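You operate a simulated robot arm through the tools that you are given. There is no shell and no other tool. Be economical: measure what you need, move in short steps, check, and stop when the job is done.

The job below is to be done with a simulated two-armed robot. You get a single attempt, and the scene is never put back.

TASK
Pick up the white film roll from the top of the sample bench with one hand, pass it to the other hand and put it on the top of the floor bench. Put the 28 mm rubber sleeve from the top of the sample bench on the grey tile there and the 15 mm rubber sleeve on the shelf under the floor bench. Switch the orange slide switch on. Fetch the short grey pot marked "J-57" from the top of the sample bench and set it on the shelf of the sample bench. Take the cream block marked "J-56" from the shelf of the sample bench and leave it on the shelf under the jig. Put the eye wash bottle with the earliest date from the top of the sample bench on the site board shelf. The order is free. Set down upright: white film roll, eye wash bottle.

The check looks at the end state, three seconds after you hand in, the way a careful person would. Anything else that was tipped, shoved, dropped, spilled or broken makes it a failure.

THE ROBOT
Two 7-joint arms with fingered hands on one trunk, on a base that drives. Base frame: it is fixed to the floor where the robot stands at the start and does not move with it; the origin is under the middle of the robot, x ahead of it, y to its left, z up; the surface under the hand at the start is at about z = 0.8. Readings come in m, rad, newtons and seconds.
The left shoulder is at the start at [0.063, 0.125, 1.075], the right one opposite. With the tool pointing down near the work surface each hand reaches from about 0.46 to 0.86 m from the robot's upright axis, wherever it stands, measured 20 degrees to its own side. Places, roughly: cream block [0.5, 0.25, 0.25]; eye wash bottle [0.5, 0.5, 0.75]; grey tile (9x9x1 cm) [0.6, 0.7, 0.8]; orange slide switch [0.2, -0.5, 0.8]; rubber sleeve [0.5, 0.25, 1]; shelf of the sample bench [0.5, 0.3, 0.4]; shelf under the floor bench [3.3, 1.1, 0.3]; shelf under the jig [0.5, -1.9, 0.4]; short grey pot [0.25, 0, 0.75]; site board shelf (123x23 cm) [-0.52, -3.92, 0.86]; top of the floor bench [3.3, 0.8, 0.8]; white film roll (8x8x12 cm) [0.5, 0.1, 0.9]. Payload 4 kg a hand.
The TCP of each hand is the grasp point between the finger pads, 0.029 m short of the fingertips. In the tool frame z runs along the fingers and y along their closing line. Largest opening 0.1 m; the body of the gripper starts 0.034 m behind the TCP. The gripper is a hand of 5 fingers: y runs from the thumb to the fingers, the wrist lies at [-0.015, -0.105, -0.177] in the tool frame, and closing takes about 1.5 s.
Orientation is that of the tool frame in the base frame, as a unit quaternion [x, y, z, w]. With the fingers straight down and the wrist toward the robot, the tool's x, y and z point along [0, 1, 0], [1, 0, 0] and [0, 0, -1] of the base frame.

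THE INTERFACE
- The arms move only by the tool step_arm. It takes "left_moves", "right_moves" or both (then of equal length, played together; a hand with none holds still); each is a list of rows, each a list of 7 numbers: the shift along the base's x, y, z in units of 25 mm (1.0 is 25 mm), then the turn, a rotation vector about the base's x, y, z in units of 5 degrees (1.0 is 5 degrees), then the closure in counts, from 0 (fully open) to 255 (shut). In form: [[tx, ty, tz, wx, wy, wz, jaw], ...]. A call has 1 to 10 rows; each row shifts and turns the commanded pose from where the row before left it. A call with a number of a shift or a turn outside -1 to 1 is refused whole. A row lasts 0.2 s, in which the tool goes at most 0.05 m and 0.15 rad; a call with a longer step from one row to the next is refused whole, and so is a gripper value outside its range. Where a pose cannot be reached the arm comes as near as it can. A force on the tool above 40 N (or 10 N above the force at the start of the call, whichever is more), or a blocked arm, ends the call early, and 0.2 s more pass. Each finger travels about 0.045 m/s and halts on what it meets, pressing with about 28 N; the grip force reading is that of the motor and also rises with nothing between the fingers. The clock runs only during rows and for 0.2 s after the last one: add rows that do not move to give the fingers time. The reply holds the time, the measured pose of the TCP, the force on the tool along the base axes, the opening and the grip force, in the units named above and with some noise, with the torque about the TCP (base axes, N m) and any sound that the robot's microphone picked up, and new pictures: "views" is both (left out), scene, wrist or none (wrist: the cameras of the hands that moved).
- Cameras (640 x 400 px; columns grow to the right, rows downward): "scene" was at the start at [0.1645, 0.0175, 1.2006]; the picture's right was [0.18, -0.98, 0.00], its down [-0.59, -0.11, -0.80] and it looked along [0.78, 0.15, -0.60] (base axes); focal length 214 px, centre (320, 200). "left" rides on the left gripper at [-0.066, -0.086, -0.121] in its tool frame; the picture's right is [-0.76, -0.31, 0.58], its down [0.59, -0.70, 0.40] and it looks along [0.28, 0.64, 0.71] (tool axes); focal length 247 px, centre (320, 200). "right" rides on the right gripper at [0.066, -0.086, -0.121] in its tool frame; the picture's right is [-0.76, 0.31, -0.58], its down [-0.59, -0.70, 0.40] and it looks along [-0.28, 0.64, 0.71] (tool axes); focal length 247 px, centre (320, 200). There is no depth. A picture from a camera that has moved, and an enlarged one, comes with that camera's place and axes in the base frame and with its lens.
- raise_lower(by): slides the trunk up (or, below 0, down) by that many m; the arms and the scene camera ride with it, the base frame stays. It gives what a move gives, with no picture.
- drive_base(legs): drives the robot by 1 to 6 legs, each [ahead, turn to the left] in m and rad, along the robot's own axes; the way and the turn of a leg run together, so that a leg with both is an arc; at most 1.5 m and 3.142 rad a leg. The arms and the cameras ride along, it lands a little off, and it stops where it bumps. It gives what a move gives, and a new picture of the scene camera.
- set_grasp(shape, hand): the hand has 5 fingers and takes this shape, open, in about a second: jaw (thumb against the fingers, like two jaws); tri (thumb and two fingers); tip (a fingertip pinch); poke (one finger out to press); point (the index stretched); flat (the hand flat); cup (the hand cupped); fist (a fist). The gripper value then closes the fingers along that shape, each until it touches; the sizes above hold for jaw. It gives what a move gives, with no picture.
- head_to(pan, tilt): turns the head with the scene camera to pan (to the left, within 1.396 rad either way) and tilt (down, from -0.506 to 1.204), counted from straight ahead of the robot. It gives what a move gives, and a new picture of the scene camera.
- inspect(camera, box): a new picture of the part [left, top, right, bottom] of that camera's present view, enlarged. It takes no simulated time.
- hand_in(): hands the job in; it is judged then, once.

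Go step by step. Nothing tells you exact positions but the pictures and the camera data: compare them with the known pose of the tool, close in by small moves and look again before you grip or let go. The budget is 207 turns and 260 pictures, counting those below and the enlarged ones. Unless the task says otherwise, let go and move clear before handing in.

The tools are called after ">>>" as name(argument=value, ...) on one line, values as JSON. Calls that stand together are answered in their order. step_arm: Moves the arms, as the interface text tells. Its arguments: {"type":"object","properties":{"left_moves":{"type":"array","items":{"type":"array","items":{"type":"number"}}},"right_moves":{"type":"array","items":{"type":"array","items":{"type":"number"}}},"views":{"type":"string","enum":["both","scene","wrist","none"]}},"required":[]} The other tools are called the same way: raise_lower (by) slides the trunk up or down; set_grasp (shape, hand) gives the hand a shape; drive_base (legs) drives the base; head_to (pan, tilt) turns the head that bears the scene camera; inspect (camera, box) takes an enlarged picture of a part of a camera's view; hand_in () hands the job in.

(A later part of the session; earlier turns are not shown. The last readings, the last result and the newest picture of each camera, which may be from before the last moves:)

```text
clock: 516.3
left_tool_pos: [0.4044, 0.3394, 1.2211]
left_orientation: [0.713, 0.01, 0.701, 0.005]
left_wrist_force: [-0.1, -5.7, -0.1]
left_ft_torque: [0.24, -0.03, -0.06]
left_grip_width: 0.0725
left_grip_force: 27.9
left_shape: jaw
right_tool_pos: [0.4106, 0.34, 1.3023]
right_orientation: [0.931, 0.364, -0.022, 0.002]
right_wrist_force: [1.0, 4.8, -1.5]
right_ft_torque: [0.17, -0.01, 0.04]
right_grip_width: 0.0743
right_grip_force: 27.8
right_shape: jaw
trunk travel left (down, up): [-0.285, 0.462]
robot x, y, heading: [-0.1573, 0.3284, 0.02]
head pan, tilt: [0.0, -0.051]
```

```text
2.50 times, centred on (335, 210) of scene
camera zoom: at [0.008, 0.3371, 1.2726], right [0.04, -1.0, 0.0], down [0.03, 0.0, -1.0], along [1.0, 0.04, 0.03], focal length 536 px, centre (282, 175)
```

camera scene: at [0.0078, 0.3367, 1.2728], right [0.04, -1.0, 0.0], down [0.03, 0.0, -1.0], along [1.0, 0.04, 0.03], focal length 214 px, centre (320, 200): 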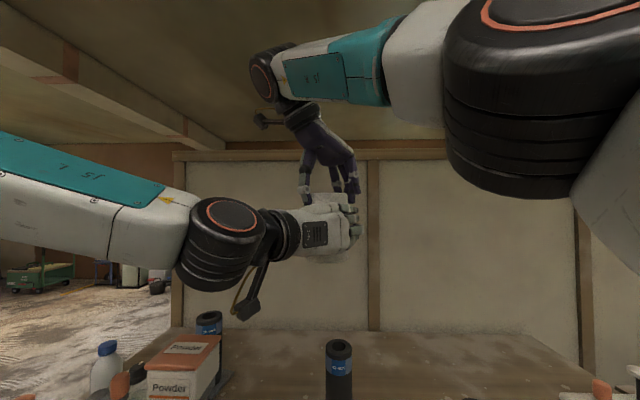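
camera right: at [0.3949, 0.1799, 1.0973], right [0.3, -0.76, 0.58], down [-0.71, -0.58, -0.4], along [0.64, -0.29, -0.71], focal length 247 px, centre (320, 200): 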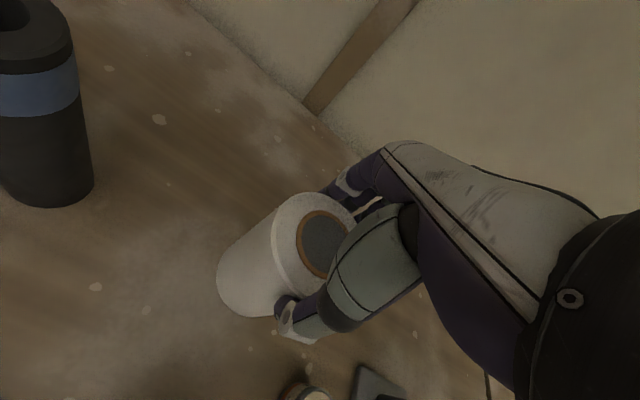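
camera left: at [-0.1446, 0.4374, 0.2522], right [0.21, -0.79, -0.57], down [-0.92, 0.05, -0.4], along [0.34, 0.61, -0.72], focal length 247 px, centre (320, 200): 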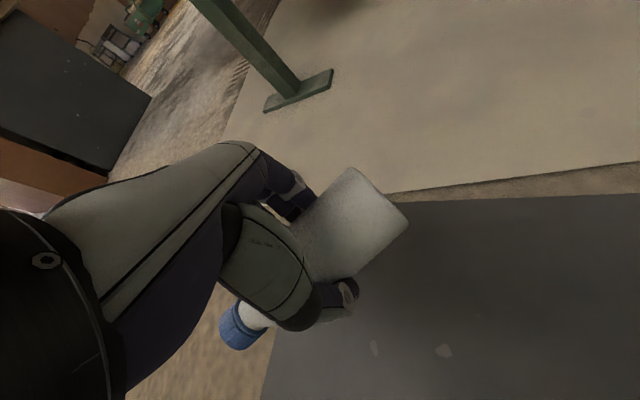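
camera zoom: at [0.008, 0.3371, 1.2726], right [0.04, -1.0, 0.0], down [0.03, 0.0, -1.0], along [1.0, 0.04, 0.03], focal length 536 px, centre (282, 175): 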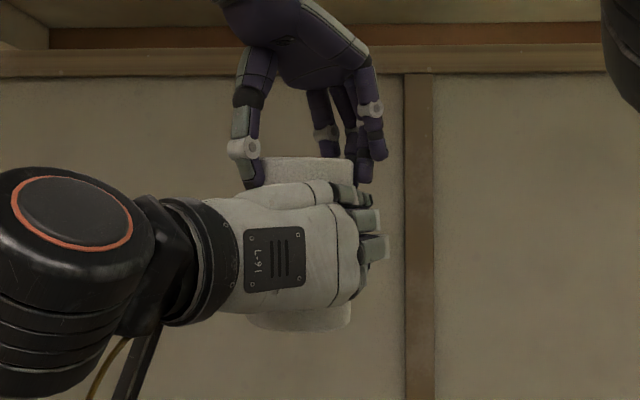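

Both hands hold the roll, and its bottom protrudes below the left hand. I open the right hand and lift it away.

>>> step_arm(right_moves=[[0, 0, 0, 0, 0, 0, 120], [0, 0, 0, 0, 0, 0, 0], [0, 0, 0, 0, 0, 0, 0], [0, 0, 0, 0, 0, 0, 0], [0, 0, 0.5, 0, 0, 0, 0], [0, 0, 1, 0, 0, 0, 0], [0, 0, 1, 0, 0, 0, 0], [0, -0.5, 1, 0, 0, 1, 0], [0, -1, 0, 0, 0, 1, 0], [0, -1, 0, 0, 0, 1, 0]], left_moves=[[0, 0, 0, 0, 0, 0, 255], [0, 0, 0, 0, 0, 0, 255], [0, 0, 0, 0, 0, 0, 255], [0, 0, 0, 0, 0, 0, 255], [0, 0, 0, 0, 0, 0, 255], [0, 0, 0, 0, 0, 0, 255], [0, 0, 0, 0, 0, 0, 255], [0, 0, 0, 0, 0, 0, 255], [0, 0, 0, 0, 0, 0, 255], [0, 0, 0, 0, 0, 0, 255]], views="none")

>>> step_arm(right_moves=[[0, -1, 0, 0, 0, 1, 0], [0, -1, 0, 0, 0, 1, 0], [0, -1, 0, 0, 0, 1, 0], [0, -1, 0, 0, 0, 1, 0], [0, -1, 0, 0, 0, 1, 0], [0, -0.5, 0, 0, 0, 1, 0], [0, 0, 0, 0, 0, 0, 0]], left_moves=[[-0.3, 0.5, 0, 0, 0, 0, 255], [-0.3, 0.5, 0, 0, 0, 0, 255], [-0.3, 0.5, 0, 0, 0, 0, 255], [-0.3, 0.5, 0, 0, 0, 0, 255], [-0.3, 0.5, 0, 0, 0, 0, 255], [0, 0.5, 0, 0, 0, 0, 255], [0, 0, 0, 0, 0, 0, 255]], views="scene")

```text
clock: 518.0
left_tool_pos: [0.4046, 0.337, 1.2197]
left_orientation: [0.713, 0.011, 0.702, 0.006]
left_wrist_force: [-0.2, -0.5, -0.2]
left_ft_torque: [-0.01, 0.03, -0.02]
left_grip_width: 0.0667
left_grip_force: 28.5
left_shape: jaw
right_tool_pos: [0.409, 0.2548, 1.3702]
right_orientation: [0.942, 0.329, -0.001, -0.06]
right_wrist_force: [-0.6, -0.6, 0.1]
right_ft_torque: [0.0, -0.02, -0.02]
right_grip_width: 0.1
right_grip_force: 0.1
right_shape: jaw
right hand out of reach, approached as far as the arm can: row 6, 7, 8
trunk travel left (down, up): [-0.285, 0.462]
robot x, y, heading: [-0.1559, 0.3336, 0.015]
head pan, tilt: [0.0, -0.051]
stopped in row 8 (right hand): the arm was blocked; the commanded pose is now the measured one
```

```text
clock: 519.6
left_tool_pos: [0.3659, 0.4139, 1.2191]
left_orientation: [0.713, 0.012, 0.701, 0.006]
left_wrist_force: [-0.6, 0.8, 0.4]
left_ft_torque: [-0.05, 0.02, 0.0]
left_grip_width: 0.067
left_grip_force: 28.5
left_shape: jaw
right_tool_pos: [0.4074, 0.1235, 1.3677]
right_orientation: [0.822, 0.567, -0.018, -0.051]
right_wrist_force: [1.0, 0.9, 0.1]
right_ft_torque: [0.01, 0.04, -0.01]
right_grip_width: 0.0997
right_grip_force: 0.1
right_shape: jaw
trunk travel left (down, up): [-0.285, 0.462]
robot x, y, heading: [-0.1552, 0.3318, 0.024]
head pan, tilt: [0.0, -0.051]
camera scene: at [0.0073, 0.3349, 1.2745], right [0.02, -1.0, 0.0], down [0.05, 0.0, -1.0], along [1.0, 0.02, 0.05], focal length 214 px, centre (320, 200)
```

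scene: 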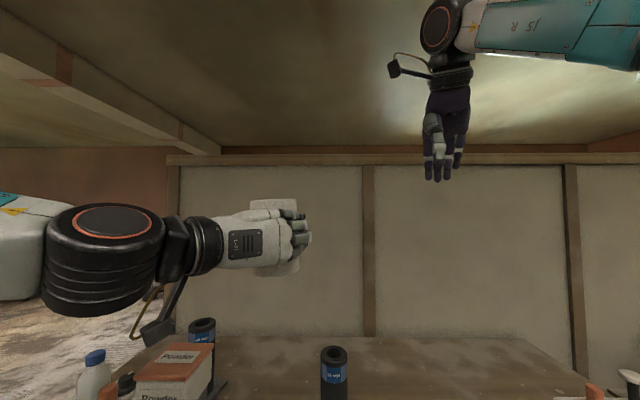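

>>> inspect(camera="scene", box=[200, 170, 340, 300])

```text
3.08 times, centred on (270, 235) of scene
camera zoom: at [0.0073, 0.3349, 1.2745], right [0.02, -1.0, 0.0], down [0.05, 0.0, -1.0], along [1.0, 0.02, 0.05], focal length 660 px, centre (474, 92)
```

zoom: 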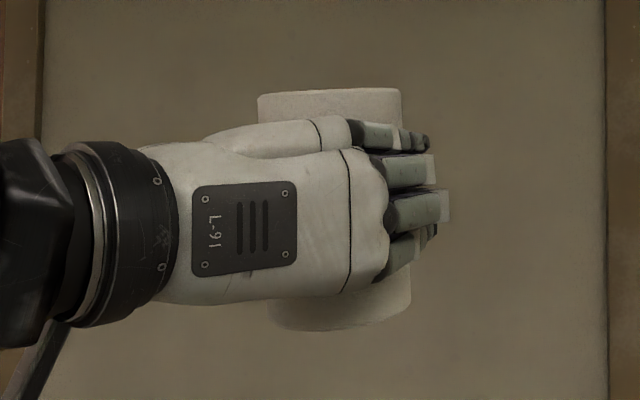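

The roll is safely in the left hand. The right hand now goes for the 15 mm sleeve.

>>> step_arm(right_moves=[[-0.4, -0.1, -1, -0.24, -0.34, 1, 0], [-0.4, -0.1, -1, -0.24, -0.34, 1, 0], [-0.4, -0.1, -1, -0.24, -0.34, 1, 0], [-0.4, -0.1, -1, 0, 0, 1, 0], [-0.4, -0.1, -1, 0, 0, 0, 0], [-0.4, -0.1, -1, 0, 0, 0, 0], [-0.36, 0, -1, 0, 0, 0, 0], [0, 0, -1, 0, 0, 0, 0], [0, 0, -1, 0, 0, 0, 0], [0, 0, 0, 0, 0, 0, 0]], views="wrist")

```text
clock: 521.8
left_tool_pos: [0.3669, 0.4137, 1.219]
left_orientation: [0.712, 0.012, 0.702, 0.006]
left_wrist_force: [0.2, 0.1, -0.2]
left_ft_torque: [0.01, 0.04, -0.01]
left_grip_width: 0.0669
left_grip_force: 28.4
left_shape: jaw
right_tool_pos: [0.3387, 0.111, 1.1426]
right_orientation: [0.713, 0.701, -0.005, 0.003]
right_wrist_force: [0.4, 0.1, -0.4]
right_ft_torque: [0.0, 0.01, -0.01]
right_grip_width: 0.0999
right_grip_force: 0.1
right_shape: jaw
trunk travel left (down, up): [-0.285, 0.462]
robot x, y, heading: [-0.1557, 0.3299, 0.022]
head pan, tilt: [0.0, -0.051]
camera right: at [0.2543, 0.1789, 1.2622], right [0.3, -0.76, 0.58], down [-0.71, -0.58, -0.39], along [0.63, -0.3, -0.71], focal length 247 px, centre (320, 200)
```

right: 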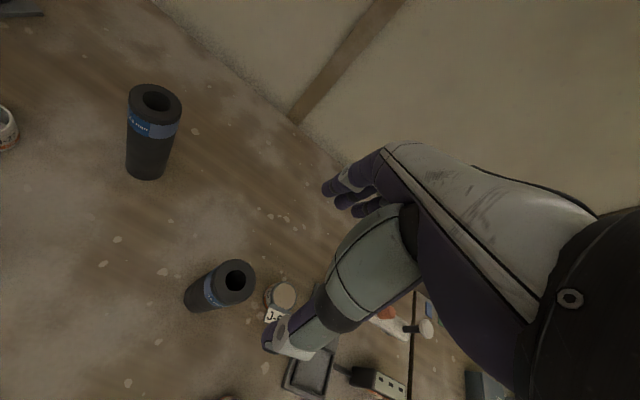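

>>> step_arm(right_moves=[[0.1, 0.1, -1, 0, 0, 0, 0], [0, 0, -1, 0, 0, 0, 0], [0, 0, -1, 0, 0, 0, 0], [0, 0, -1, 0, 0, 0, 0], [0, 0, -1, 0, 0, 0, 0], [0, 0, -1, 0, 0, 0, 0], [0, 0, -1, 0, 0, 0, 0], [0, 0, -0.8, 0, 0, 0, 0], [0, 0, 0, 0, 0, 0, 0]], views="wrist")

```text
clock: 523.8
left_tool_pos: [0.3684, 0.4143, 1.2196]
left_orientation: [0.712, 0.012, 0.702, 0.005]
left_wrist_force: [0.1, 0.6, -0.3]
left_ft_torque: [0.07, 0.01, -0.02]
left_grip_width: 0.0665
left_grip_force: 27.7
left_shape: jaw
right_tool_pos: [0.3417, 0.111, 0.9471]
right_orientation: [0.713, 0.701, -0.005, 0.003]
right_wrist_force: [-0.5, -0.3, 0.0]
right_ft_torque: [0.03, 0.0, 0.0]
right_grip_width: 0.0999
right_grip_force: 0.1
right_shape: jaw
trunk travel left (down, up): [-0.285, 0.462]
robot x, y, heading: [-0.1564, 0.3324, 0.015]
head pan, tilt: [0.0, -0.051]
camera right: at [0.2571, 0.1801, 1.0673], right [0.3, -0.76, 0.58], down [-0.71, -0.58, -0.39], along [0.63, -0.3, -0.71], focal length 247 px, centre (320, 200)
```

right: 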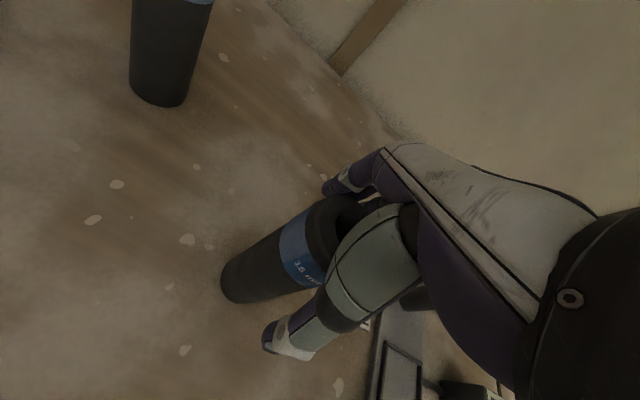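

>>> step_arm(right_moves=[[0, 0, -0.4, 0, 0, 0, 100], [0, 0, 0, 0, 0, 0, 255], [0, 0, 0, 0, 0, 0, 255], [0, 0, 0, 0, 0, 0, 255], [0, 0, 0, 0, 0, 0, 255], [0, 0, 0, 0, 0, 0, 255], [0, 0, 0, 0, 0, 0, 255], [0, 0, 0.5, 0, 0, 0, 255], [0, 0, 1, 0, 0, 0, 255], [0, 0, 1, 0, 0, 0, 255]], views="wrist")

>>> step_arm(right_moves=[[0, 0, 1, 0, 0, 0, 255], [0, 0, 1, 0, 0, 0, 255], [0, 0, 1, 0, 0, 0, 255], [0, 0, 1, 0, 0, 0, 255], [0, 0, 1, 0, 0, 0, 255], [0, 0, 1, 0, 0, 0, 255], [0, 0, 1, 0, 0, 0, 255], [0, 0, 1, 0, 0, 0, 255], [0, 0, 1, 0, 0, 0, 255], [0, 0, 0, 0, 0, 0, 255]], views="none")

```text
clock: 526.0
left_tool_pos: [0.3674, 0.4128, 1.2192]
left_orientation: [0.713, 0.012, 0.701, 0.006]
left_wrist_force: [-0.7, 0.8, -0.6]
left_ft_torque: [0.0, 0.05, 0.03]
left_grip_width: 0.0669
left_grip_force: 28.1
left_shape: jaw
right_tool_pos: [0.3411, 0.1113, 1.0007]
right_orientation: [0.713, 0.701, -0.006, 0.003]
right_wrist_force: [0.3, 0.3, -1.2]
right_ft_torque: [0.0, 0.01, -0.02]
right_grip_width: 0.0421
right_grip_force: 28.3
right_shape: jaw
trunk travel left (down, up): [-0.285, 0.462]
robot x, y, heading: [-0.1572, 0.3317, 0.016]
head pan, tilt: [0.0, -0.051]
camera right: at [0.2578, 0.1805, 1.1206], right [0.3, -0.76, 0.58], down [-0.72, -0.58, -0.39], along [0.63, -0.3, -0.71], focal length 247 px, centre (320, 200)
```

right: 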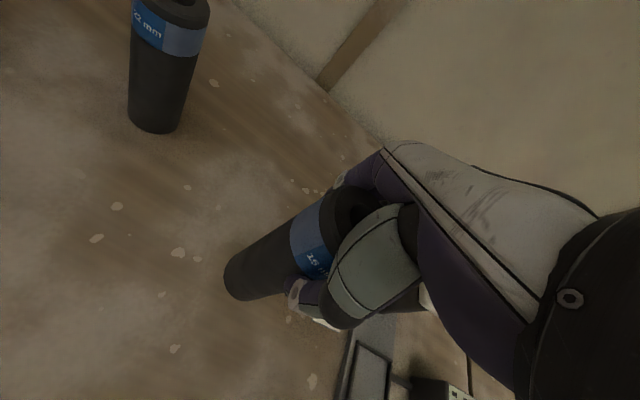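

```text
clock: 528.2
left_tool_pos: [0.3664, 0.4146, 1.219]
left_orientation: [0.712, 0.012, 0.702, 0.005]
left_wrist_force: [0.0, 1.0, -0.8]
left_ft_torque: [-0.02, 0.01, 0.01]
left_grip_width: 0.0665
left_grip_force: 27.6
left_shape: jaw
right_tool_pos: [0.3423, 0.1125, 1.2259]
right_orientation: [0.714, 0.701, -0.006, 0.003]
right_wrist_force: [-0.4, 0.6, -1.2]
right_ft_torque: [0.02, 0.01, 0.0]
right_grip_width: 0.0422
right_grip_force: 27.7
right_shape: jaw
trunk travel left (down, up): [-0.285, 0.462]
robot x, y, heading: [-0.158, 0.331, 0.021]
head pan, tilt: [0.0, -0.051]
```

Both items are held. I drive out through the opening toward the floor bench.

>>> drive_base(legs=[[-0.35, 0], [0, 1.29], [1.196, 0], [0, -1.31], [1.5, 0]])

>>> head_to(pan=-0.2, tilt=0.3)

```text
clock: 549.8
left_tool_pos: [1.8344, 1.4908, 1.2187]
left_orientation: [0.713, -0.007, 0.701, 0.024]
left_wrist_force: [-1.0, -0.2, -3.5]
left_ft_torque: [-0.01, 0.02, -0.02]
left_grip_width: 0.0665
left_grip_force: 27.9
left_shape: jaw
right_tool_pos: [1.7937, 1.192, 1.2255]
right_orientation: [0.732, 0.681, -0.006, 0.003]
right_wrist_force: [0.1, 0.3, -0.9]
right_ft_torque: [0.0, -0.01, -0.02]
right_grip_width: 0.0416
right_grip_force: 28.1
right_shape: jaw
trunk travel left (down, up): [-0.285, 0.462]
robot x, y, heading: [1.3064, 1.436, -0.04]
head pan, tilt: [0.0, -0.051]
camera scene: at [1.4711, 1.4311, 1.2745], right [-0.04, -1.0, 0.0], down [0.05, 0.0, -1.0], along [1.0, -0.04, 0.05], focal length 214 px, centre (320, 200)
```

scene: 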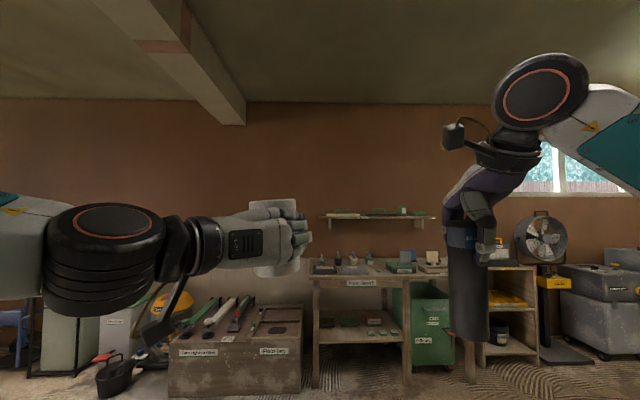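

```text
clock: 550.6
left_tool_pos: [1.8343, 1.4908, 1.2194]
left_orientation: [0.713, -0.007, 0.701, 0.024]
left_wrist_force: [-0.5, 0.5, -3.0]
left_ft_torque: [-0.04, 0.03, -0.02]
left_grip_width: 0.0663
left_grip_force: 27.9
left_shape: jaw
right_tool_pos: [1.7924, 1.1928, 1.2255]
right_orientation: [0.731, 0.682, -0.006, 0.003]
right_wrist_force: [-0.3, 1.0, -0.4]
right_ft_torque: [0.0, 0.03, 0.03]
right_grip_width: 0.0414
right_grip_force: 27.8
right_shape: jaw
trunk travel left (down, up): [-0.285, 0.462]
robot x, y, heading: [1.3073, 1.4355, -0.036]
head pan, tilt: [-0.201, 0.3]
camera scene: at [1.4731, 1.4124, 1.2423], right [-0.23, -0.97, 0.0], down [-0.29, 0.07, -0.96], along [0.93, -0.22, -0.3], focal length 214 px, centre (320, 200)
```

scene: 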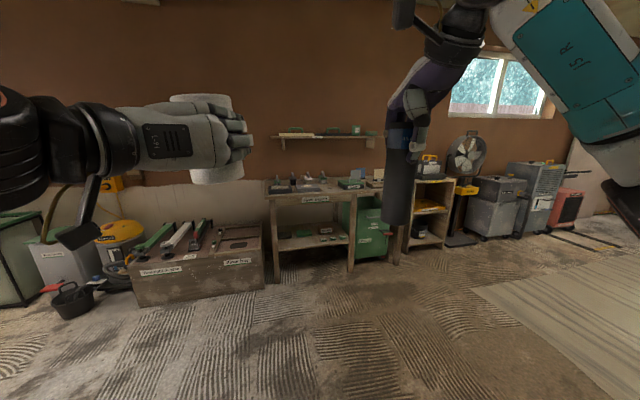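

>>> inspect(camera="scene", box=[255, 150, 405, 280])

```text
3.08 times, centred on (330, 215) of scene
camera zoom: at [1.4731, 1.4124, 1.2423], right [-0.23, -0.97, 0.0], down [-0.29, 0.07, -0.96], along [0.93, -0.22, -0.3], focal length 660 px, centre (289, 154)
```

zoom: 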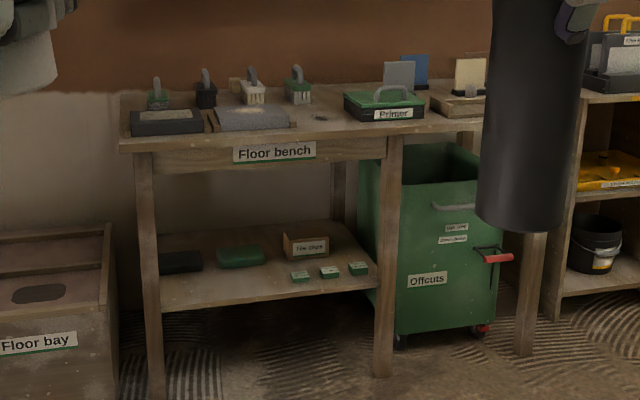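

The bench: a free strip on top in front of the green box near [3.03,0.86], and free space at the front of the shelf near y≈1.18. I drive up for the roll first.

>>> drive_base(legs=[[0, -0.552], [1.254, 0], [0, 0.588]])

>>> head_to(pan=0.1, tilt=0.55)

```text
clock: 560.2
left_tool_pos: [2.8754, 0.8183, 1.2199]
left_orientation: [0.712, 0.007, 0.702, 0.009]
left_wrist_force: [-0.2, -0.3, -2.7]
left_ft_torque: [-0.02, 0.02, -0.06]
left_grip_width: 0.0667
left_grip_force: 28.0
left_shape: jaw
right_tool_pos: [2.8465, 0.5191, 1.2259]
right_orientation: [0.717, 0.697, -0.006, 0.003]
right_wrist_force: [-0.1, 0.0, 0.1]
right_ft_torque: [0.0, 0.01, 0.01]
right_grip_width: 0.0415
right_grip_force: 28.0
right_shape: jaw
trunk travel left (down, up): [-0.285, 0.462]
robot x, y, heading: [2.3479, 0.741, 0.006]
head pan, tilt: [-0.201, 0.3]
camera scene: at [2.5169, 0.7259, 1.2423], right [-0.19, -0.98, 0.0], down [-0.29, 0.06, -0.96], along [0.94, -0.18, -0.3], focal length 214 px, centre (320, 200)
```

scene: 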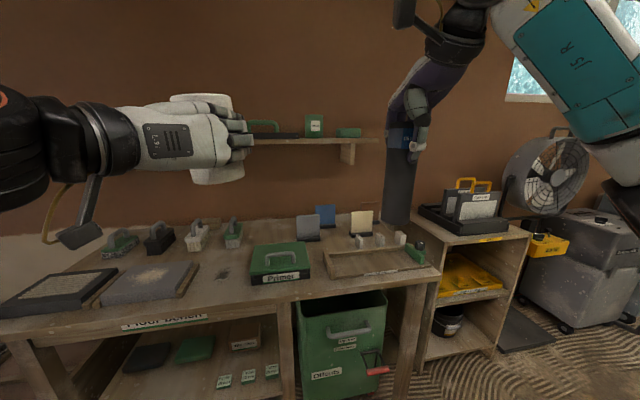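

```text
clock: 561.0
left_tool_pos: [2.8745, 0.8186, 1.2196]
left_orientation: [0.712, 0.007, 0.702, 0.01]
left_wrist_force: [-0.2, -0.3, -1.9]
left_ft_torque: [-0.02, 0.01, 0.0]
left_grip_width: 0.0666
left_grip_force: 28.2
left_shape: jaw
right_tool_pos: [2.847, 0.5195, 1.2267]
right_orientation: [0.717, 0.697, -0.005, 0.003]
right_wrist_force: [0.2, 0.4, 0.0]
right_ft_torque: [-0.03, 0.0, 0.01]
right_grip_width: 0.0413
right_grip_force: 28.5
right_shape: jaw
trunk travel left (down, up): [-0.285, 0.462]
robot x, y, heading: [2.3525, 0.7399, 0.005]
head pan, tilt: [0.099, 0.55]
camera scene: at [2.5145, 0.753, 1.2193], right [0.11, -0.99, 0.0], down [-0.52, -0.06, -0.85], along [0.85, 0.09, -0.52], focal length 214 px, centre (320, 200)
```

scene: 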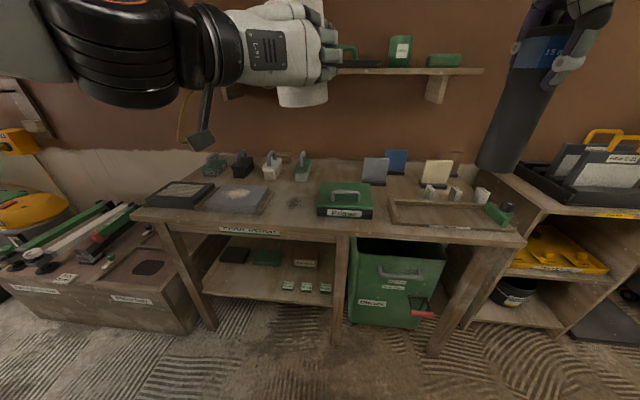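

>>> step_arm(left_moves=[[0.9, 0.43, -0.5, 0.25, 0, 0, 255], [0.96, 0.43, -0.8, 0.25, 0, 0, 255], [0.96, 0.43, -1, 0, 0, 0, 255], [0.96, 0.43, -1, 0, 0, 0, 255], [0.96, 0.43, -1, 0, 0, 0, 255], [0.96, 0.43, -1, 0, 0, 0, 255], [0.96, 0.43, -1, 0, 0, 0, 255], [0.96, 0.43, -1, 0, 0, 0, 255], [0.96, 0.43, -1, 0, 0, 0, 255], [0.96, 0.43, -1, 0, 0, 0, 255]], views="scene")

```text
clock: 563.2
left_tool_pos: [3.1136, 0.9251, 0.9851]
left_orientation: [0.713, -0.009, 0.701, -0.006]
left_wrist_force: [0.3, 0.5, -2.9]
left_ft_torque: [-0.01, 0.04, -0.02]
left_grip_width: 0.0666
left_grip_force: 27.9
left_shape: jaw
right_tool_pos: [2.847, 0.5199, 1.2252]
right_orientation: [0.718, 0.696, -0.006, 0.003]
right_wrist_force: [-0.2, 0.0, -0.2]
right_ft_torque: [0.02, -0.01, -0.02]
right_grip_width: 0.0412
right_grip_force: 28.6
right_shape: jaw
trunk travel left (down, up): [-0.285, 0.462]
robot x, y, heading: [2.3499, 0.7411, 0.006]
head pan, tilt: [0.099, 0.55]
camera scene: at [2.5153, 0.753, 1.2191], right [0.11, -0.99, 0.0], down [-0.52, -0.06, -0.85], along [0.85, 0.09, -0.52], focal length 214 px, centre (320, 200)
```

scene: 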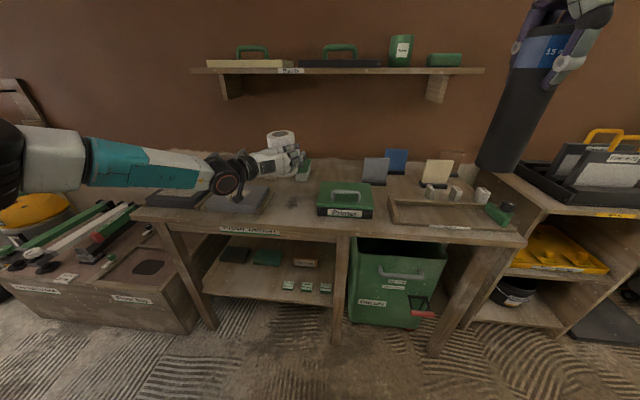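

>>> step_arm(left_moves=[[0, 0, -1, 0, 0, 0, 255], [0, 0, -1, 0, 0, 0, 255], [0, 0, -1, 0, 0, 0, 255], [0, 0, -1, 0, 0, 0, 255], [0, 0, -0.4, 0, 0, 0, 255], [0, 0, 0, 0, 0, 0, 255]], views="none")

>>> inspect(camera="scene", box=[190, 110, 390, 250])

```text
clock: 564.6
left_tool_pos: [3.0909, 0.9338, 0.8974]
left_orientation: [0.713, -0.008, 0.701, -0.007]
left_wrist_force: [0.5, 0.7, -2.9]
left_ft_torque: [-0.01, -0.01, -0.03]
left_grip_width: 0.0666
left_grip_force: 28.2
left_shape: jaw
left hand out of reach, approached as far as the arm can: row 3, 4, 5
right_tool_pos: [2.8467, 0.5185, 1.2257]
right_orientation: [0.718, 0.696, -0.005, 0.003]
right_wrist_force: [0.7, 0.8, 0.0]
right_ft_torque: [0.01, -0.01, 0.02]
right_grip_width: 0.0413
right_grip_force: 28.0
right_shape: jaw
trunk travel left (down, up): [-0.285, 0.462]
robot x, y, heading: [2.3512, 0.7388, 0.005]
head pan, tilt: [0.099, 0.55]
```

```text
2.86 times, centred on (290, 180) of scene
camera zoom: at [2.5147, 0.7531, 1.2192], right [0.11, -0.99, 0.0], down [-0.52, -0.06, -0.85], along [0.85, 0.09, -0.52], focal length 613 px, centre (406, 257)
```

zoom: 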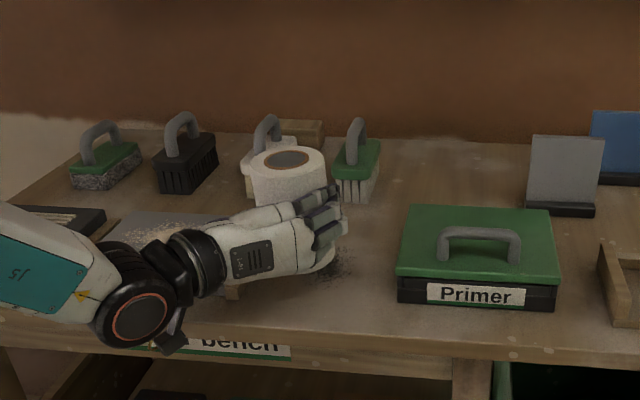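

>>> drive_base(legs=[[0.05, 0]])

>>> step_arm(left_moves=[[-0.4, -0.2, -0.4, 0, 0, 0, 255], [-0.4, -0.1, -0.5, 0, 0, 0, 255], [0, 0, -0.4, 0, 0, 0, 255], [0, 0, 0, 0, 0, 0, 255]], views="none")

```text
clock: 565.5
left_tool_pos: [3.1343, 0.9354, 0.9013]
left_orientation: [0.711, -0.008, 0.703, -0.006]
left_wrist_force: [-2.0, -0.2, -3.0]
left_ft_torque: [0.01, 0.07, -0.03]
left_grip_width: 0.0663
left_grip_force: 27.5
left_shape: jaw
right_tool_pos: [2.8879, 0.5182, 1.2283]
right_orientation: [0.717, 0.697, -0.003, 0.005]
right_wrist_force: [-1.5, -0.4, 0.2]
right_ft_torque: [-0.01, -0.05, -0.02]
right_grip_width: 0.0416
right_grip_force: 27.6
right_shape: jaw
trunk travel left (down, up): [-0.285, 0.462]
robot x, y, heading: [2.3971, 0.7443, 0.003]
head pan, tilt: [0.099, 0.55]
camera scene: at [2.5569, 0.7534, 1.2201], right [0.11, -0.99, 0.0], down [-0.52, -0.06, -0.85], along [0.85, 0.09, -0.52], focal length 214 px, centre (320, 200)
```

scene: 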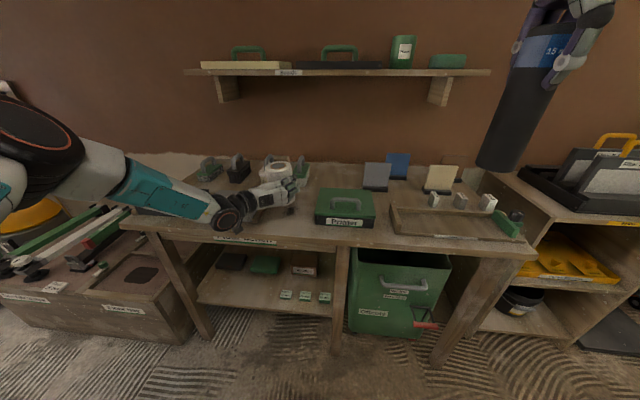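

```text
clock: 566.5
left_tool_pos: [3.109, 0.9313, 0.876]
left_orientation: [0.714, -0.008, 0.7, -0.007]
left_wrist_force: [-0.8, -0.4, -2.1]
left_ft_torque: [0.0, 0.01, 0.04]
left_grip_width: 0.0667
left_grip_force: 27.8
left_shape: jaw
left hand out of reach, approached as far as the arm can: row 2, 3
right_tool_pos: [2.8924, 0.5182, 1.2271]
right_orientation: [0.717, 0.697, -0.007, 0.003]
right_wrist_force: [-0.1, 0.3, -0.6]
right_ft_torque: [0.0, -0.01, 0.01]
right_grip_width: 0.041
right_grip_force: 27.8
right_shape: jaw
trunk travel left (down, up): [-0.285, 0.462]
robot x, y, heading: [2.3952, 0.7431, 0.005]
head pan, tilt: [0.099, 0.55]
```

>>> raise_lower(by=-0.03)

>>> step_arm(left_moves=[[0, 0, -0.2, 0, 0, 0, 255], [0, 0, -0.2, 0, 0, 0, 255], [0, 0, 0, 0, 0, 0, 255]], views="none")

```text
clock: 567.2
left_tool_pos: [3.1081, 0.9304, 0.8473]
left_orientation: [0.712, -0.009, 0.702, -0.006]
left_wrist_force: [0.9, -1.6, 1.4]
left_ft_torque: [0.01, 0.07, 0.0]
left_grip_width: 0.0665
left_grip_force: 28.0
left_shape: jaw
right_tool_pos: [2.8911, 0.5185, 1.1977]
right_orientation: [0.717, 0.697, -0.004, 0.004]
right_wrist_force: [0.1, 0.3, -0.1]
right_ft_torque: [-0.02, 0.01, -0.04]
right_grip_width: 0.0415
right_grip_force: 27.8
right_shape: jaw
trunk travel left (down, up): [-0.255, 0.492]
robot x, y, heading: [2.3951, 0.7388, 0.004]
head pan, tilt: [0.099, 0.55]
```

```text
clock: 568.0
left_tool_pos: [3.1085, 0.9306, 0.8413]
left_orientation: [0.708, -0.006, 0.706, -0.006]
left_wrist_force: [3.0, 1.2, 24.6]
left_ft_torque: [-0.49, -0.09, 0.07]
left_grip_width: 0.0665
left_grip_force: 28.0
left_shape: jaw
right_tool_pos: [2.8896, 0.5176, 1.1971]
right_orientation: [0.718, 0.696, -0.004, 0.003]
right_wrist_force: [-0.4, -0.2, 1.1]
right_ft_torque: [-0.02, 0.02, 0.02]
right_grip_width: 0.0415
right_grip_force: 27.7
right_shape: jaw
trunk travel left (down, up): [-0.255, 0.492]
robot x, y, heading: [2.3965, 0.742, 0.006]
head pan, tilt: [0.099, 0.55]
```

Contact. I ease off, open slowly and check.

>>> step_arm(left_moves=[[0, 0, 0.18, 0, 0, 0, 230], [0, 0, 0, 0, 0, 0, 180], [0, 0, 0, 0, 0, 0, 120], [0, 0, 0, 0, 0, 0, 60], [0, 0, 0, 0, 0, 0, 0], [0, 0, 0, 0, 0, 0, 0], [0, 0, 0, 0, 0, 0, 0]], views="none")

>>> inspect(camera="scene", box=[190, 120, 370, 250])

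```text
clock: 569.6
left_tool_pos: [3.1079, 0.9312, 0.8399]
left_orientation: [0.714, -0.009, 0.7, -0.006]
left_wrist_force: [-1.1, -0.1, 0.1]
left_ft_torque: [-0.03, -0.01, -0.01]
left_grip_width: 0.0997
left_grip_force: 0.1
left_shape: jaw
right_tool_pos: [2.8911, 0.5196, 1.1959]
right_orientation: [0.717, 0.697, -0.005, 0.003]
right_wrist_force: [-0.1, 0.3, -0.4]
right_ft_torque: [0.0, -0.04, 0.0]
right_grip_width: 0.0412
right_grip_force: 28.1
right_shape: jaw
trunk travel left (down, up): [-0.255, 0.492]
robot x, y, heading: [2.3909, 0.7429, 0.012]
head pan, tilt: [0.099, 0.55]
```

```text
3.08 times, centred on (280, 185) of scene
camera zoom: at [2.5698, 0.7533, 1.1884], right [0.11, -0.99, 0.0], down [-0.52, -0.06, -0.85], along [0.85, 0.09, -0.52], focal length 660 px, centre (443, 246)
```

zoom: 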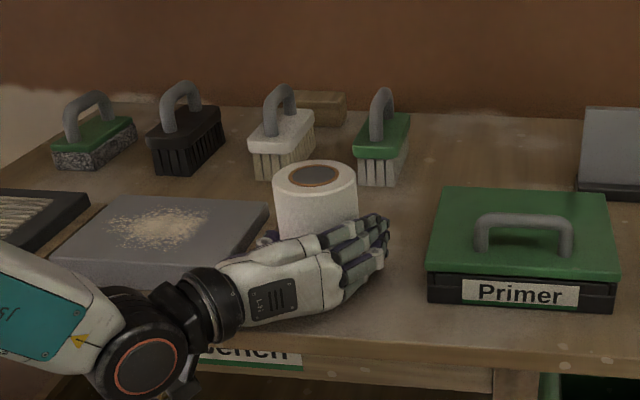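

Roll is upright. I withdraw the left hand straight back.

>>> step_arm(left_moves=[[-0.4, 0, 0, 0, 0, 0, 0], [-0.6, 0, 0, 0, 0, 0, 0], [-0.8, 0, 0, 0, 0, 0, 0], [-1, 0, 0, 0, 0, 0, 0], [-1, 0, 0, 0, 0, 0, 0], [-1, 0, 0, 0, 0, 0, 0], [-1, 0, 0.3, 0, 0, 0, 0], [-1, 0, 0.5, 0, 0, 0, 0], [-1, 0, 1, 0, 0, 0, 0]], views="scene")

```text
clock: 571.6
left_tool_pos: [2.9133, 0.9299, 0.8876]
left_orientation: [0.713, -0.008, 0.701, -0.007]
left_wrist_force: [-0.2, 0.1, 0.8]
left_ft_torque: [-0.05, 0.0, 0.03]
left_grip_width: 0.0998
left_grip_force: 0.0
left_shape: jaw
right_tool_pos: [2.8914, 0.5178, 1.1966]
right_orientation: [0.717, 0.697, -0.005, 0.003]
right_wrist_force: [0.2, 0.1, -0.1]
right_ft_torque: [-0.01, 0.01, -0.04]
right_grip_width: 0.041
right_grip_force: 28.0
right_shape: jaw
trunk travel left (down, up): [-0.255, 0.492]
robot x, y, heading: [2.3953, 0.7424, 0.009]
head pan, tilt: [0.099, 0.55]
camera scene: at [2.5693, 0.7535, 1.1886], right [0.11, -0.99, 0.0], down [-0.52, -0.06, -0.85], along [0.85, 0.09, -0.52], focal length 214 px, centre (320, 200)
```

scene: 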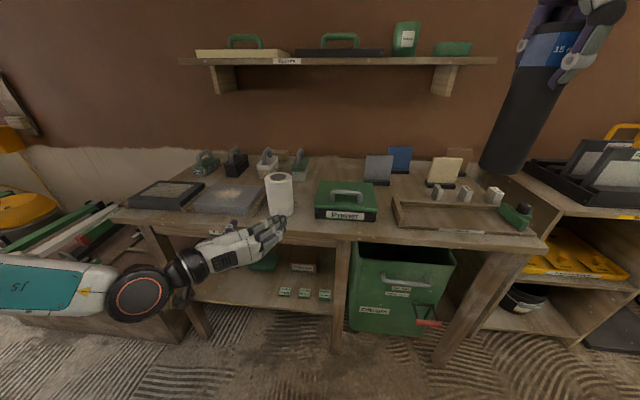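

The roll stands on the bench top. Now the sleeve: I retract the left arm and reposition for the shelf under the bench.

>>> step_arm(left_moves=[[-1, 0.2, 1, 0, 0, 0, 0], [-1, 0.2, 1, 0, 0, 0, 0], [-1, 0.2, 1, 0, 0, 0, 0], [-0.5, 0.2, 1, 0, 0, 0, 0], [0, 0.2, 1, 0, 0, 0, 0], [0, 0.2, 1, 0, 0, 0, 0], [0, 0.2, 1, 0, 0, 0, 0], [0, 0.2, 1, 0, 0, 0, 0]], views="none")

>>> drive_base(legs=[[-0.15, 0], [0, -1.1], [-0.63, 0], [0, 1.1]])

>>> raise_lower(by=-0.25)

>>> step_arm(right_moves=[[0.6, 0, -0.6, 0, 0, 0, 255], [0.6, 0, -0.6, 0, 0, 0, 255], [0.6, 0, -0.6, 0, 0, 0, 255], [0.6, 0, -0.6, 0, 0, 0, 255], [0.6, 0, -0.6, 0, 0, 0, 255], [0.6, 0, -1, 0, 0, 0, 255], [0, 0, -1, 0, 0, 0, 255], [0, 0, -1, 0, 0, 0, 255], [0, 0, -1, 0, 0, 0, 255], [0, 0, -1, 0, 0, 0, 255]], views="none")

```text
clock: 573.4
left_tool_pos: [2.8571, 0.9898, 1.0752]
left_orientation: [0.712, -0.008, 0.702, -0.007]
left_wrist_force: [0.2, 0.4, 0.2]
left_ft_torque: [0.04, -0.02, 0.0]
left_grip_width: 0.0998
left_grip_force: 0.2
left_shape: jaw
left hand out of reach, approached as far as the arm can: row 3, 4
right_tool_pos: [2.8921, 0.5189, 1.1979]
right_orientation: [0.717, 0.697, -0.005, 0.004]
right_wrist_force: [0.1, 0.4, -0.9]
right_ft_torque: [0.02, 0.0, 0.02]
right_grip_width: 0.041
right_grip_force: 28.0
right_shape: jaw
trunk travel left (down, up): [-0.255, 0.492]
robot x, y, heading: [2.3966, 0.7426, 0.008]
head pan, tilt: [0.099, 0.55]
```

```text
clock: 583.6
left_tool_pos: [2.42, 1.5518, 1.0749]
left_orientation: [0.712, -0.01, 0.702, -0.005]
left_wrist_force: [0.3, 0.8, 0.5]
left_ft_torque: [0.01, -0.01, -0.02]
left_grip_width: 0.0998
left_grip_force: 0.1
left_shape: jaw
right_tool_pos: [2.4531, 1.0815, 1.1969]
right_orientation: [0.719, 0.695, -0.006, 0.004]
right_wrist_force: [-0.3, 0.1, -0.5]
right_ft_torque: [0.01, 0.01, -0.02]
right_grip_width: 0.0411
right_grip_force: 27.8
right_shape: jaw
trunk travel left (down, up): [-0.255, 0.492]
robot x, y, heading: [1.958, 1.3098, 0.002]
head pan, tilt: [0.099, 0.55]
camera scene: at [2.1326, 1.3167, 1.1884], right [0.1, -0.99, 0.0], down [-0.52, -0.05, -0.85], along [0.85, 0.09, -0.52], focal length 214 px, centre (320, 200)
```

scene: 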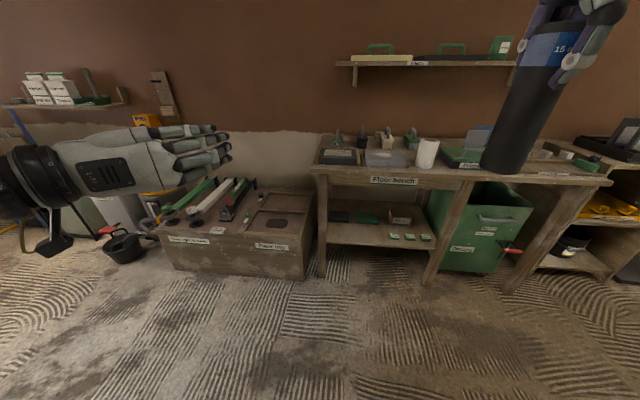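

```text
clock: 586.2
left_tool_pos: [2.4897, 1.552, 0.7091]
left_orientation: [0.806, -0.011, 0.592, -0.003]
left_wrist_force: [-0.9, 0.8, 0.0]
left_ft_torque: [0.0, 0.03, 0.0]
left_grip_width: 0.0998
left_grip_force: 0.2
left_shape: jaw
right_tool_pos: [2.4524, 1.0806, 0.9476]
right_orientation: [0.719, 0.695, -0.005, 0.005]
right_wrist_force: [-0.4, -0.7, 0.4]
right_ft_torque: [0.02, -0.03, 0.04]
right_grip_width: 0.041
right_grip_force: 27.9
right_shape: jaw
trunk travel left (down, up): [-0.005, 0.742]
robot x, y, heading: [1.9537, 1.3023, 0.003]
head pan, tilt: [0.099, 0.55]
```

```text
clock: 588.4
left_tool_pos: [2.4896, 1.5518, 0.7091]
left_orientation: [0.806, -0.01, 0.592, -0.002]
left_wrist_force: [-0.3, 0.0, -0.2]
left_ft_torque: [-0.02, 0.0, 0.01]
left_grip_width: 0.0999
left_grip_force: 0.0
left_shape: jaw
right_tool_pos: [2.5434, 1.0802, 0.7464]
right_orientation: [0.718, 0.696, -0.005, 0.003]
right_wrist_force: [-0.4, -0.3, -0.4]
right_ft_torque: [0.0, -0.01, -0.01]
right_grip_width: 0.0409
right_grip_force: 28.3
right_shape: jaw
trunk travel left (down, up): [-0.005, 0.742]
robot x, y, heading: [1.9562, 1.3059, 0.003]
head pan, tilt: [0.099, 0.55]
```

>>> step_arm(right_moves=[[0.3, 0, -1, 0, 0, 0, 255], [0.3, 0, -1, 0, 0, 0, 255], [0.3, 0, -1, 0, 0, 0, 255], [0.3, 0, -1, 0, 0, 0, 255], [0.3, 0, -1, 0, 0, 0, 255], [0.3, 0, -1, 0, 0, 0, 255], [0.3, 0, -1, 0, 0, 0, 255], [0.3, 0, -1, 0, 0, 0, 255], [0.3, 0, -1, 0, 0, 0, 255], [0.3, 0, -1, 0, 0, 0, 255]], views="none")

>>> step_arm(right_moves=[[1, 0.6, -0.4, 0, 0, 0, 255], [1, 0.6, 0, 0, 0, 0, 255], [1, 0.6, 0, 0, 0, 0, 255], [1, 0.6, 0, 0, 0, 0, 255], [1, 0.6, 0, 0, 0, 0, 255], [1, 0.6, 0, 0, 0, 0, 255], [0.6, 0.6, 0, 0, 0, 0, 255], [0, 0.6, 0, 0, 0, 0, 255], [0, 0, 0, 0, 0, 0, 255]], views="none")

```text
clock: 590.6
left_tool_pos: [2.4891, 1.5519, 0.7091]
left_orientation: [0.806, -0.01, 0.592, -0.003]
left_wrist_force: [-0.1, 0.1, 0.1]
left_ft_torque: [0.01, -0.01, 0.02]
left_grip_width: 0.0999
left_grip_force: 0.1
left_shape: jaw
right_tool_pos: [2.6172, 1.0795, 0.4965]
right_orientation: [0.718, 0.697, -0.006, 0.005]
right_wrist_force: [0.0, 0.2, 0.8]
right_ft_torque: [-0.02, -0.01, -0.01]
right_grip_width: 0.0411
right_grip_force: 28.8
right_shape: jaw
trunk travel left (down, up): [-0.005, 0.742]
robot x, y, heading: [1.9572, 1.3071, 0.007]
head pan, tilt: [0.099, 0.55]
```

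```text
clock: 592.6
left_tool_pos: [2.4896, 1.5522, 0.7093]
left_orientation: [0.806, -0.01, 0.592, -0.001]
left_wrist_force: [-0.2, -0.3, 0.1]
left_ft_torque: [-0.02, 0.01, 0.01]
left_grip_width: 0.0999
left_grip_force: 0.1
left_shape: jaw
right_tool_pos: [2.7836, 1.2015, 0.4866]
right_orientation: [0.719, 0.695, -0.005, 0.003]
right_wrist_force: [-0.2, -0.2, -1.4]
right_ft_torque: [0.01, -0.01, 0.02]
right_grip_width: 0.0406
right_grip_force: 28.0
right_shape: jaw
trunk travel left (down, up): [-0.005, 0.742]
robot x, y, heading: [1.9598, 1.3049, 0.002]
head pan, tilt: [0.099, 0.55]
```

>>> step_arm(right_moves=[[0, 0, -0.8, 0, 0, 0, 255], [0, 0, 0, 0, 0, 0, 255]], views="none")

>>> drive_base(legs=[[0.25, 0]])

>>> step_arm(right_moves=[[0, 0, 0, 0, 0, 0, 255]], views="wrist")

```text
clock: 593.2
left_tool_pos: [2.49, 1.5511, 0.7078]
left_orientation: [0.806, -0.01, 0.592, -0.002]
left_wrist_force: [0.4, 0.7, -1.0]
left_ft_torque: [0.0, -0.02, 0.0]
left_grip_width: 0.0997
left_grip_force: 0.0
left_shape: jaw
right_tool_pos: [2.7838, 1.2008, 0.4655]
right_orientation: [0.719, 0.695, -0.006, 0.003]
right_wrist_force: [0.3, -0.1, -0.6]
right_ft_torque: [-0.02, 0.0, -0.01]
right_grip_width: 0.0409
right_grip_force: 27.3
right_shape: jaw
trunk travel left (down, up): [-0.005, 0.742]
robot x, y, heading: [1.959, 1.3052, 0.005]
head pan, tilt: [0.099, 0.55]
```

```text
clock: 595.0
left_tool_pos: [2.739, 1.5545, 0.7093]
left_orientation: [0.806, -0.009, 0.592, -0.004]
left_wrist_force: [-0.5, 0.6, -0.6]
left_ft_torque: [0.0, -0.01, 0.02]
left_grip_width: 0.0996
left_grip_force: 0.1
left_shape: jaw
right_tool_pos: [3.0331, 1.2057, 0.4676]
right_orientation: [0.717, 0.697, -0.005, 0.004]
right_wrist_force: [-0.6, -0.8, 0.6]
right_ft_torque: [0.03, 0.02, 0.01]
right_grip_width: 0.0408
right_grip_force: 28.2
right_shape: jaw
trunk travel left (down, up): [-0.005, 0.742]
robot x, y, heading: [2.2089, 1.3086, 0.015]
head pan, tilt: [0.099, 0.55]
camera scene: at [2.4897, 1.3198, 0.9242], right [0.11, -0.99, 0.0], down [-0.52, -0.06, -0.85], along [0.85, 0.09, -0.52], focal length 214 px, centre (320, 200)
```

scene: 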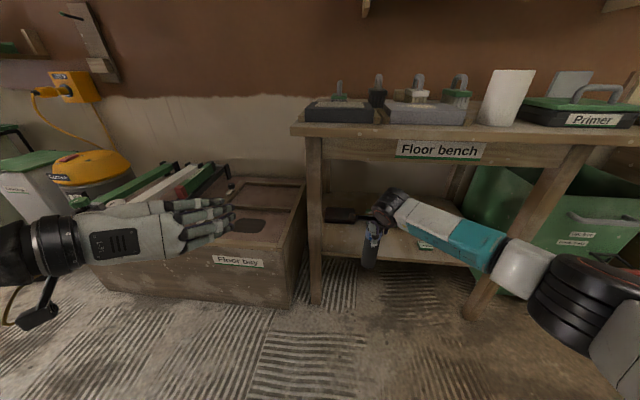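

```text
clock: 595.5
left_tool_pos: [2.7388, 1.5565, 0.7098]
left_orientation: [0.806, -0.009, 0.592, -0.004]
left_wrist_force: [0.1, 0.0, -0.6]
left_ft_torque: [0.01, 0.03, 0.01]
left_grip_width: 0.0997
left_grip_force: 0.1
left_shape: jaw
right_tool_pos: [3.0338, 1.2055, 0.4664]
right_orientation: [0.717, 0.697, -0.005, 0.003]
right_wrist_force: [-0.2, 0.4, -1.2]
right_ft_torque: [0.01, 0.04, -0.03]
right_grip_width: 0.041
right_grip_force: 28.3
right_shape: jaw
trunk travel left (down, up): [-0.005, 0.742]
robot x, y, heading: [2.2062, 1.3029, 0.008]
head pan, tilt: [0.099, 0.55]
camera right: at [2.9502, 1.2747, 0.5861], right [0.29, -0.76, 0.59], down [-0.72, -0.57, -0.39], along [0.63, -0.31, -0.71], focal length 247 px, centre (320, 200)
```

right: 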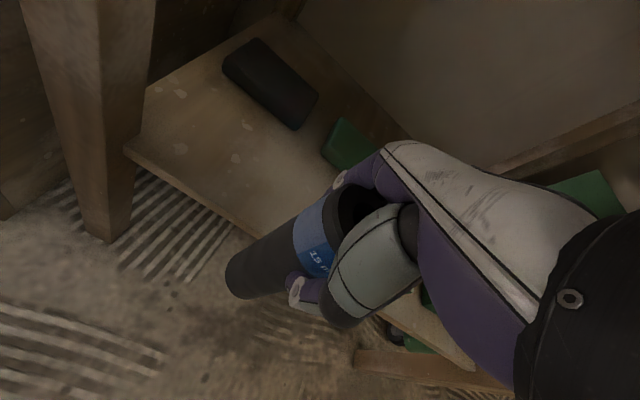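

>>> drive_base(legs=[[0.155, 0]])

>>> step_arm(right_moves=[[0, 0, -0.3, 0, 0, 0, 255], [0, 0, -0.3, 0, 0, 0, 255], [0, 0, -0.3, 0, 0, 0, 255], [0, 0, 0, 0, 0, 0, 255]], views="wrist")

```text
clock: 596.8
left_tool_pos: [2.8923, 1.5562, 0.708]
left_orientation: [0.807, -0.009, 0.591, -0.003]
left_wrist_force: [-0.5, 0.4, 0.5]
left_ft_torque: [-0.02, -0.01, -0.02]
left_grip_width: 0.1
left_grip_force: 0.0
left_shape: jaw
right_tool_pos: [3.1863, 1.2055, 0.4664]
right_orientation: [0.717, 0.697, -0.005, 0.003]
right_wrist_force: [-0.4, 0.6, 1.0]
right_ft_torque: [0.01, 0.0, 0.0]
right_grip_width: 0.041
right_grip_force: 28.5
right_shape: jaw
trunk travel left (down, up): [-0.005, 0.742]
robot x, y, heading: [2.3587, 1.3073, 0.011]
head pan, tilt: [0.099, 0.55]
camera scene: at [2.642, 1.3205, 0.9242], right [0.11, -0.99, 0.0], down [-0.52, -0.06, -0.85], along [0.85, 0.09, -0.52], focal length 214 px, centre (320, 200)
```

scene: 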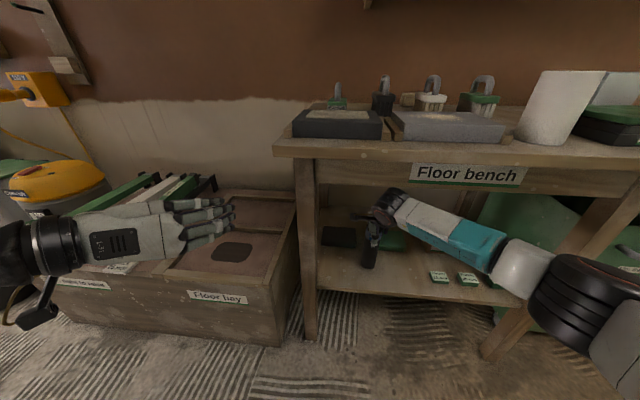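

```text
clock: 597.8
left_tool_pos: [2.8884, 1.5566, 0.7119]
left_orientation: [0.805, -0.009, 0.593, -0.003]
left_wrist_force: [0.5, 0.2, -1.1]
left_ft_torque: [-0.02, -0.02, 0.0]
left_grip_width: 0.0997
left_grip_force: 0.1
left_shape: jaw
right_tool_pos: [3.187, 1.2085, 0.4535]
right_orientation: [0.718, 0.696, 0.0, 0.007]
right_wrist_force: [-5.1, 2.5, 33.6]
right_ft_torque: [-0.02, 0.04, -0.01]
right_grip_width: 0.0439
right_grip_force: 27.6
right_shape: jaw
trunk travel left (down, up): [-0.005, 0.742]
robot x, y, heading: [2.3624, 1.3053, 0.006]
head pan, tilt: [0.099, 0.55]
camera right: at [3.1017, 1.2762, 0.5718], right [0.28, -0.76, 0.59], down [-0.72, -0.57, -0.4], along [0.64, -0.31, -0.7], focal length 247 px, centre (320, 200)
```

right: 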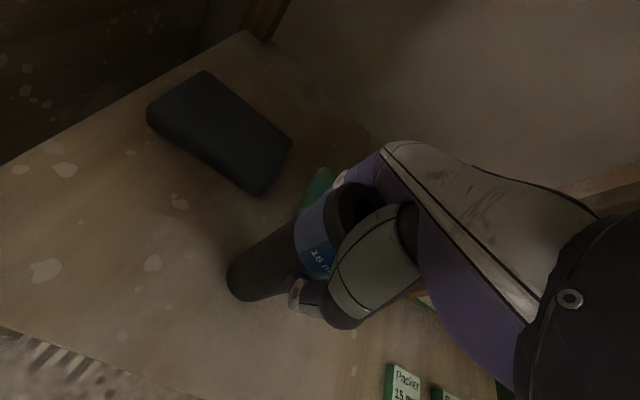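

Contact with the shelf. I ease off, open and rise.

>>> step_arm(right_moves=[[0, 0, 0.25, 0, 0, 0, 220], [0, 0, 0, 0, 0, 0, 150], [0, 0, 0, 0, 0, 0, 70], [0, 0, 0, 0, 0, 0, 0], [0, 0, 0, 0, 0, 0, 0], [0, 0, 0, 0, 0, 0, 0], [0, 0, 0.4, 0, 0, 0, 0], [0, 0, 0.5, 0, 0, 0, 0], [0, 0, 0, 0, 0, 0, 0]], views="wrist")

```text
clock: 599.8
left_tool_pos: [2.8911, 1.5561, 0.7081]
left_orientation: [0.806, -0.009, 0.592, -0.004]
left_wrist_force: [0.1, 0.3, -0.5]
left_ft_torque: [0.04, 0.01, 0.02]
left_grip_width: 0.1
left_grip_force: 0.0
left_shape: jaw
right_tool_pos: [3.1854, 1.2058, 0.4725]
right_orientation: [0.718, 0.696, -0.006, 0.003]
right_wrist_force: [0.1, -0.4, -0.1]
right_ft_torque: [0.02, 0.01, -0.02]
right_grip_width: 0.0998
right_grip_force: 0.1
right_shape: jaw
trunk travel left (down, up): [-0.005, 0.742]
robot x, y, heading: [2.3617, 1.3074, 0.003]
head pan, tilt: [0.099, 0.55]
camera right: at [3.1023, 1.2752, 0.5923], right [0.29, -0.76, 0.58], down [-0.72, -0.57, -0.39], along [0.63, -0.31, -0.71], focal length 247 px, centre (320, 200)
```

right: 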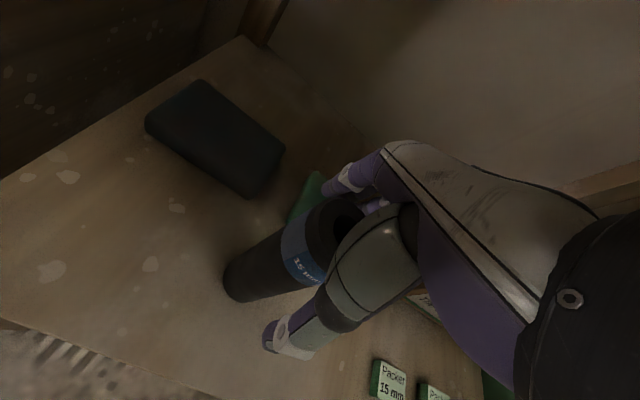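

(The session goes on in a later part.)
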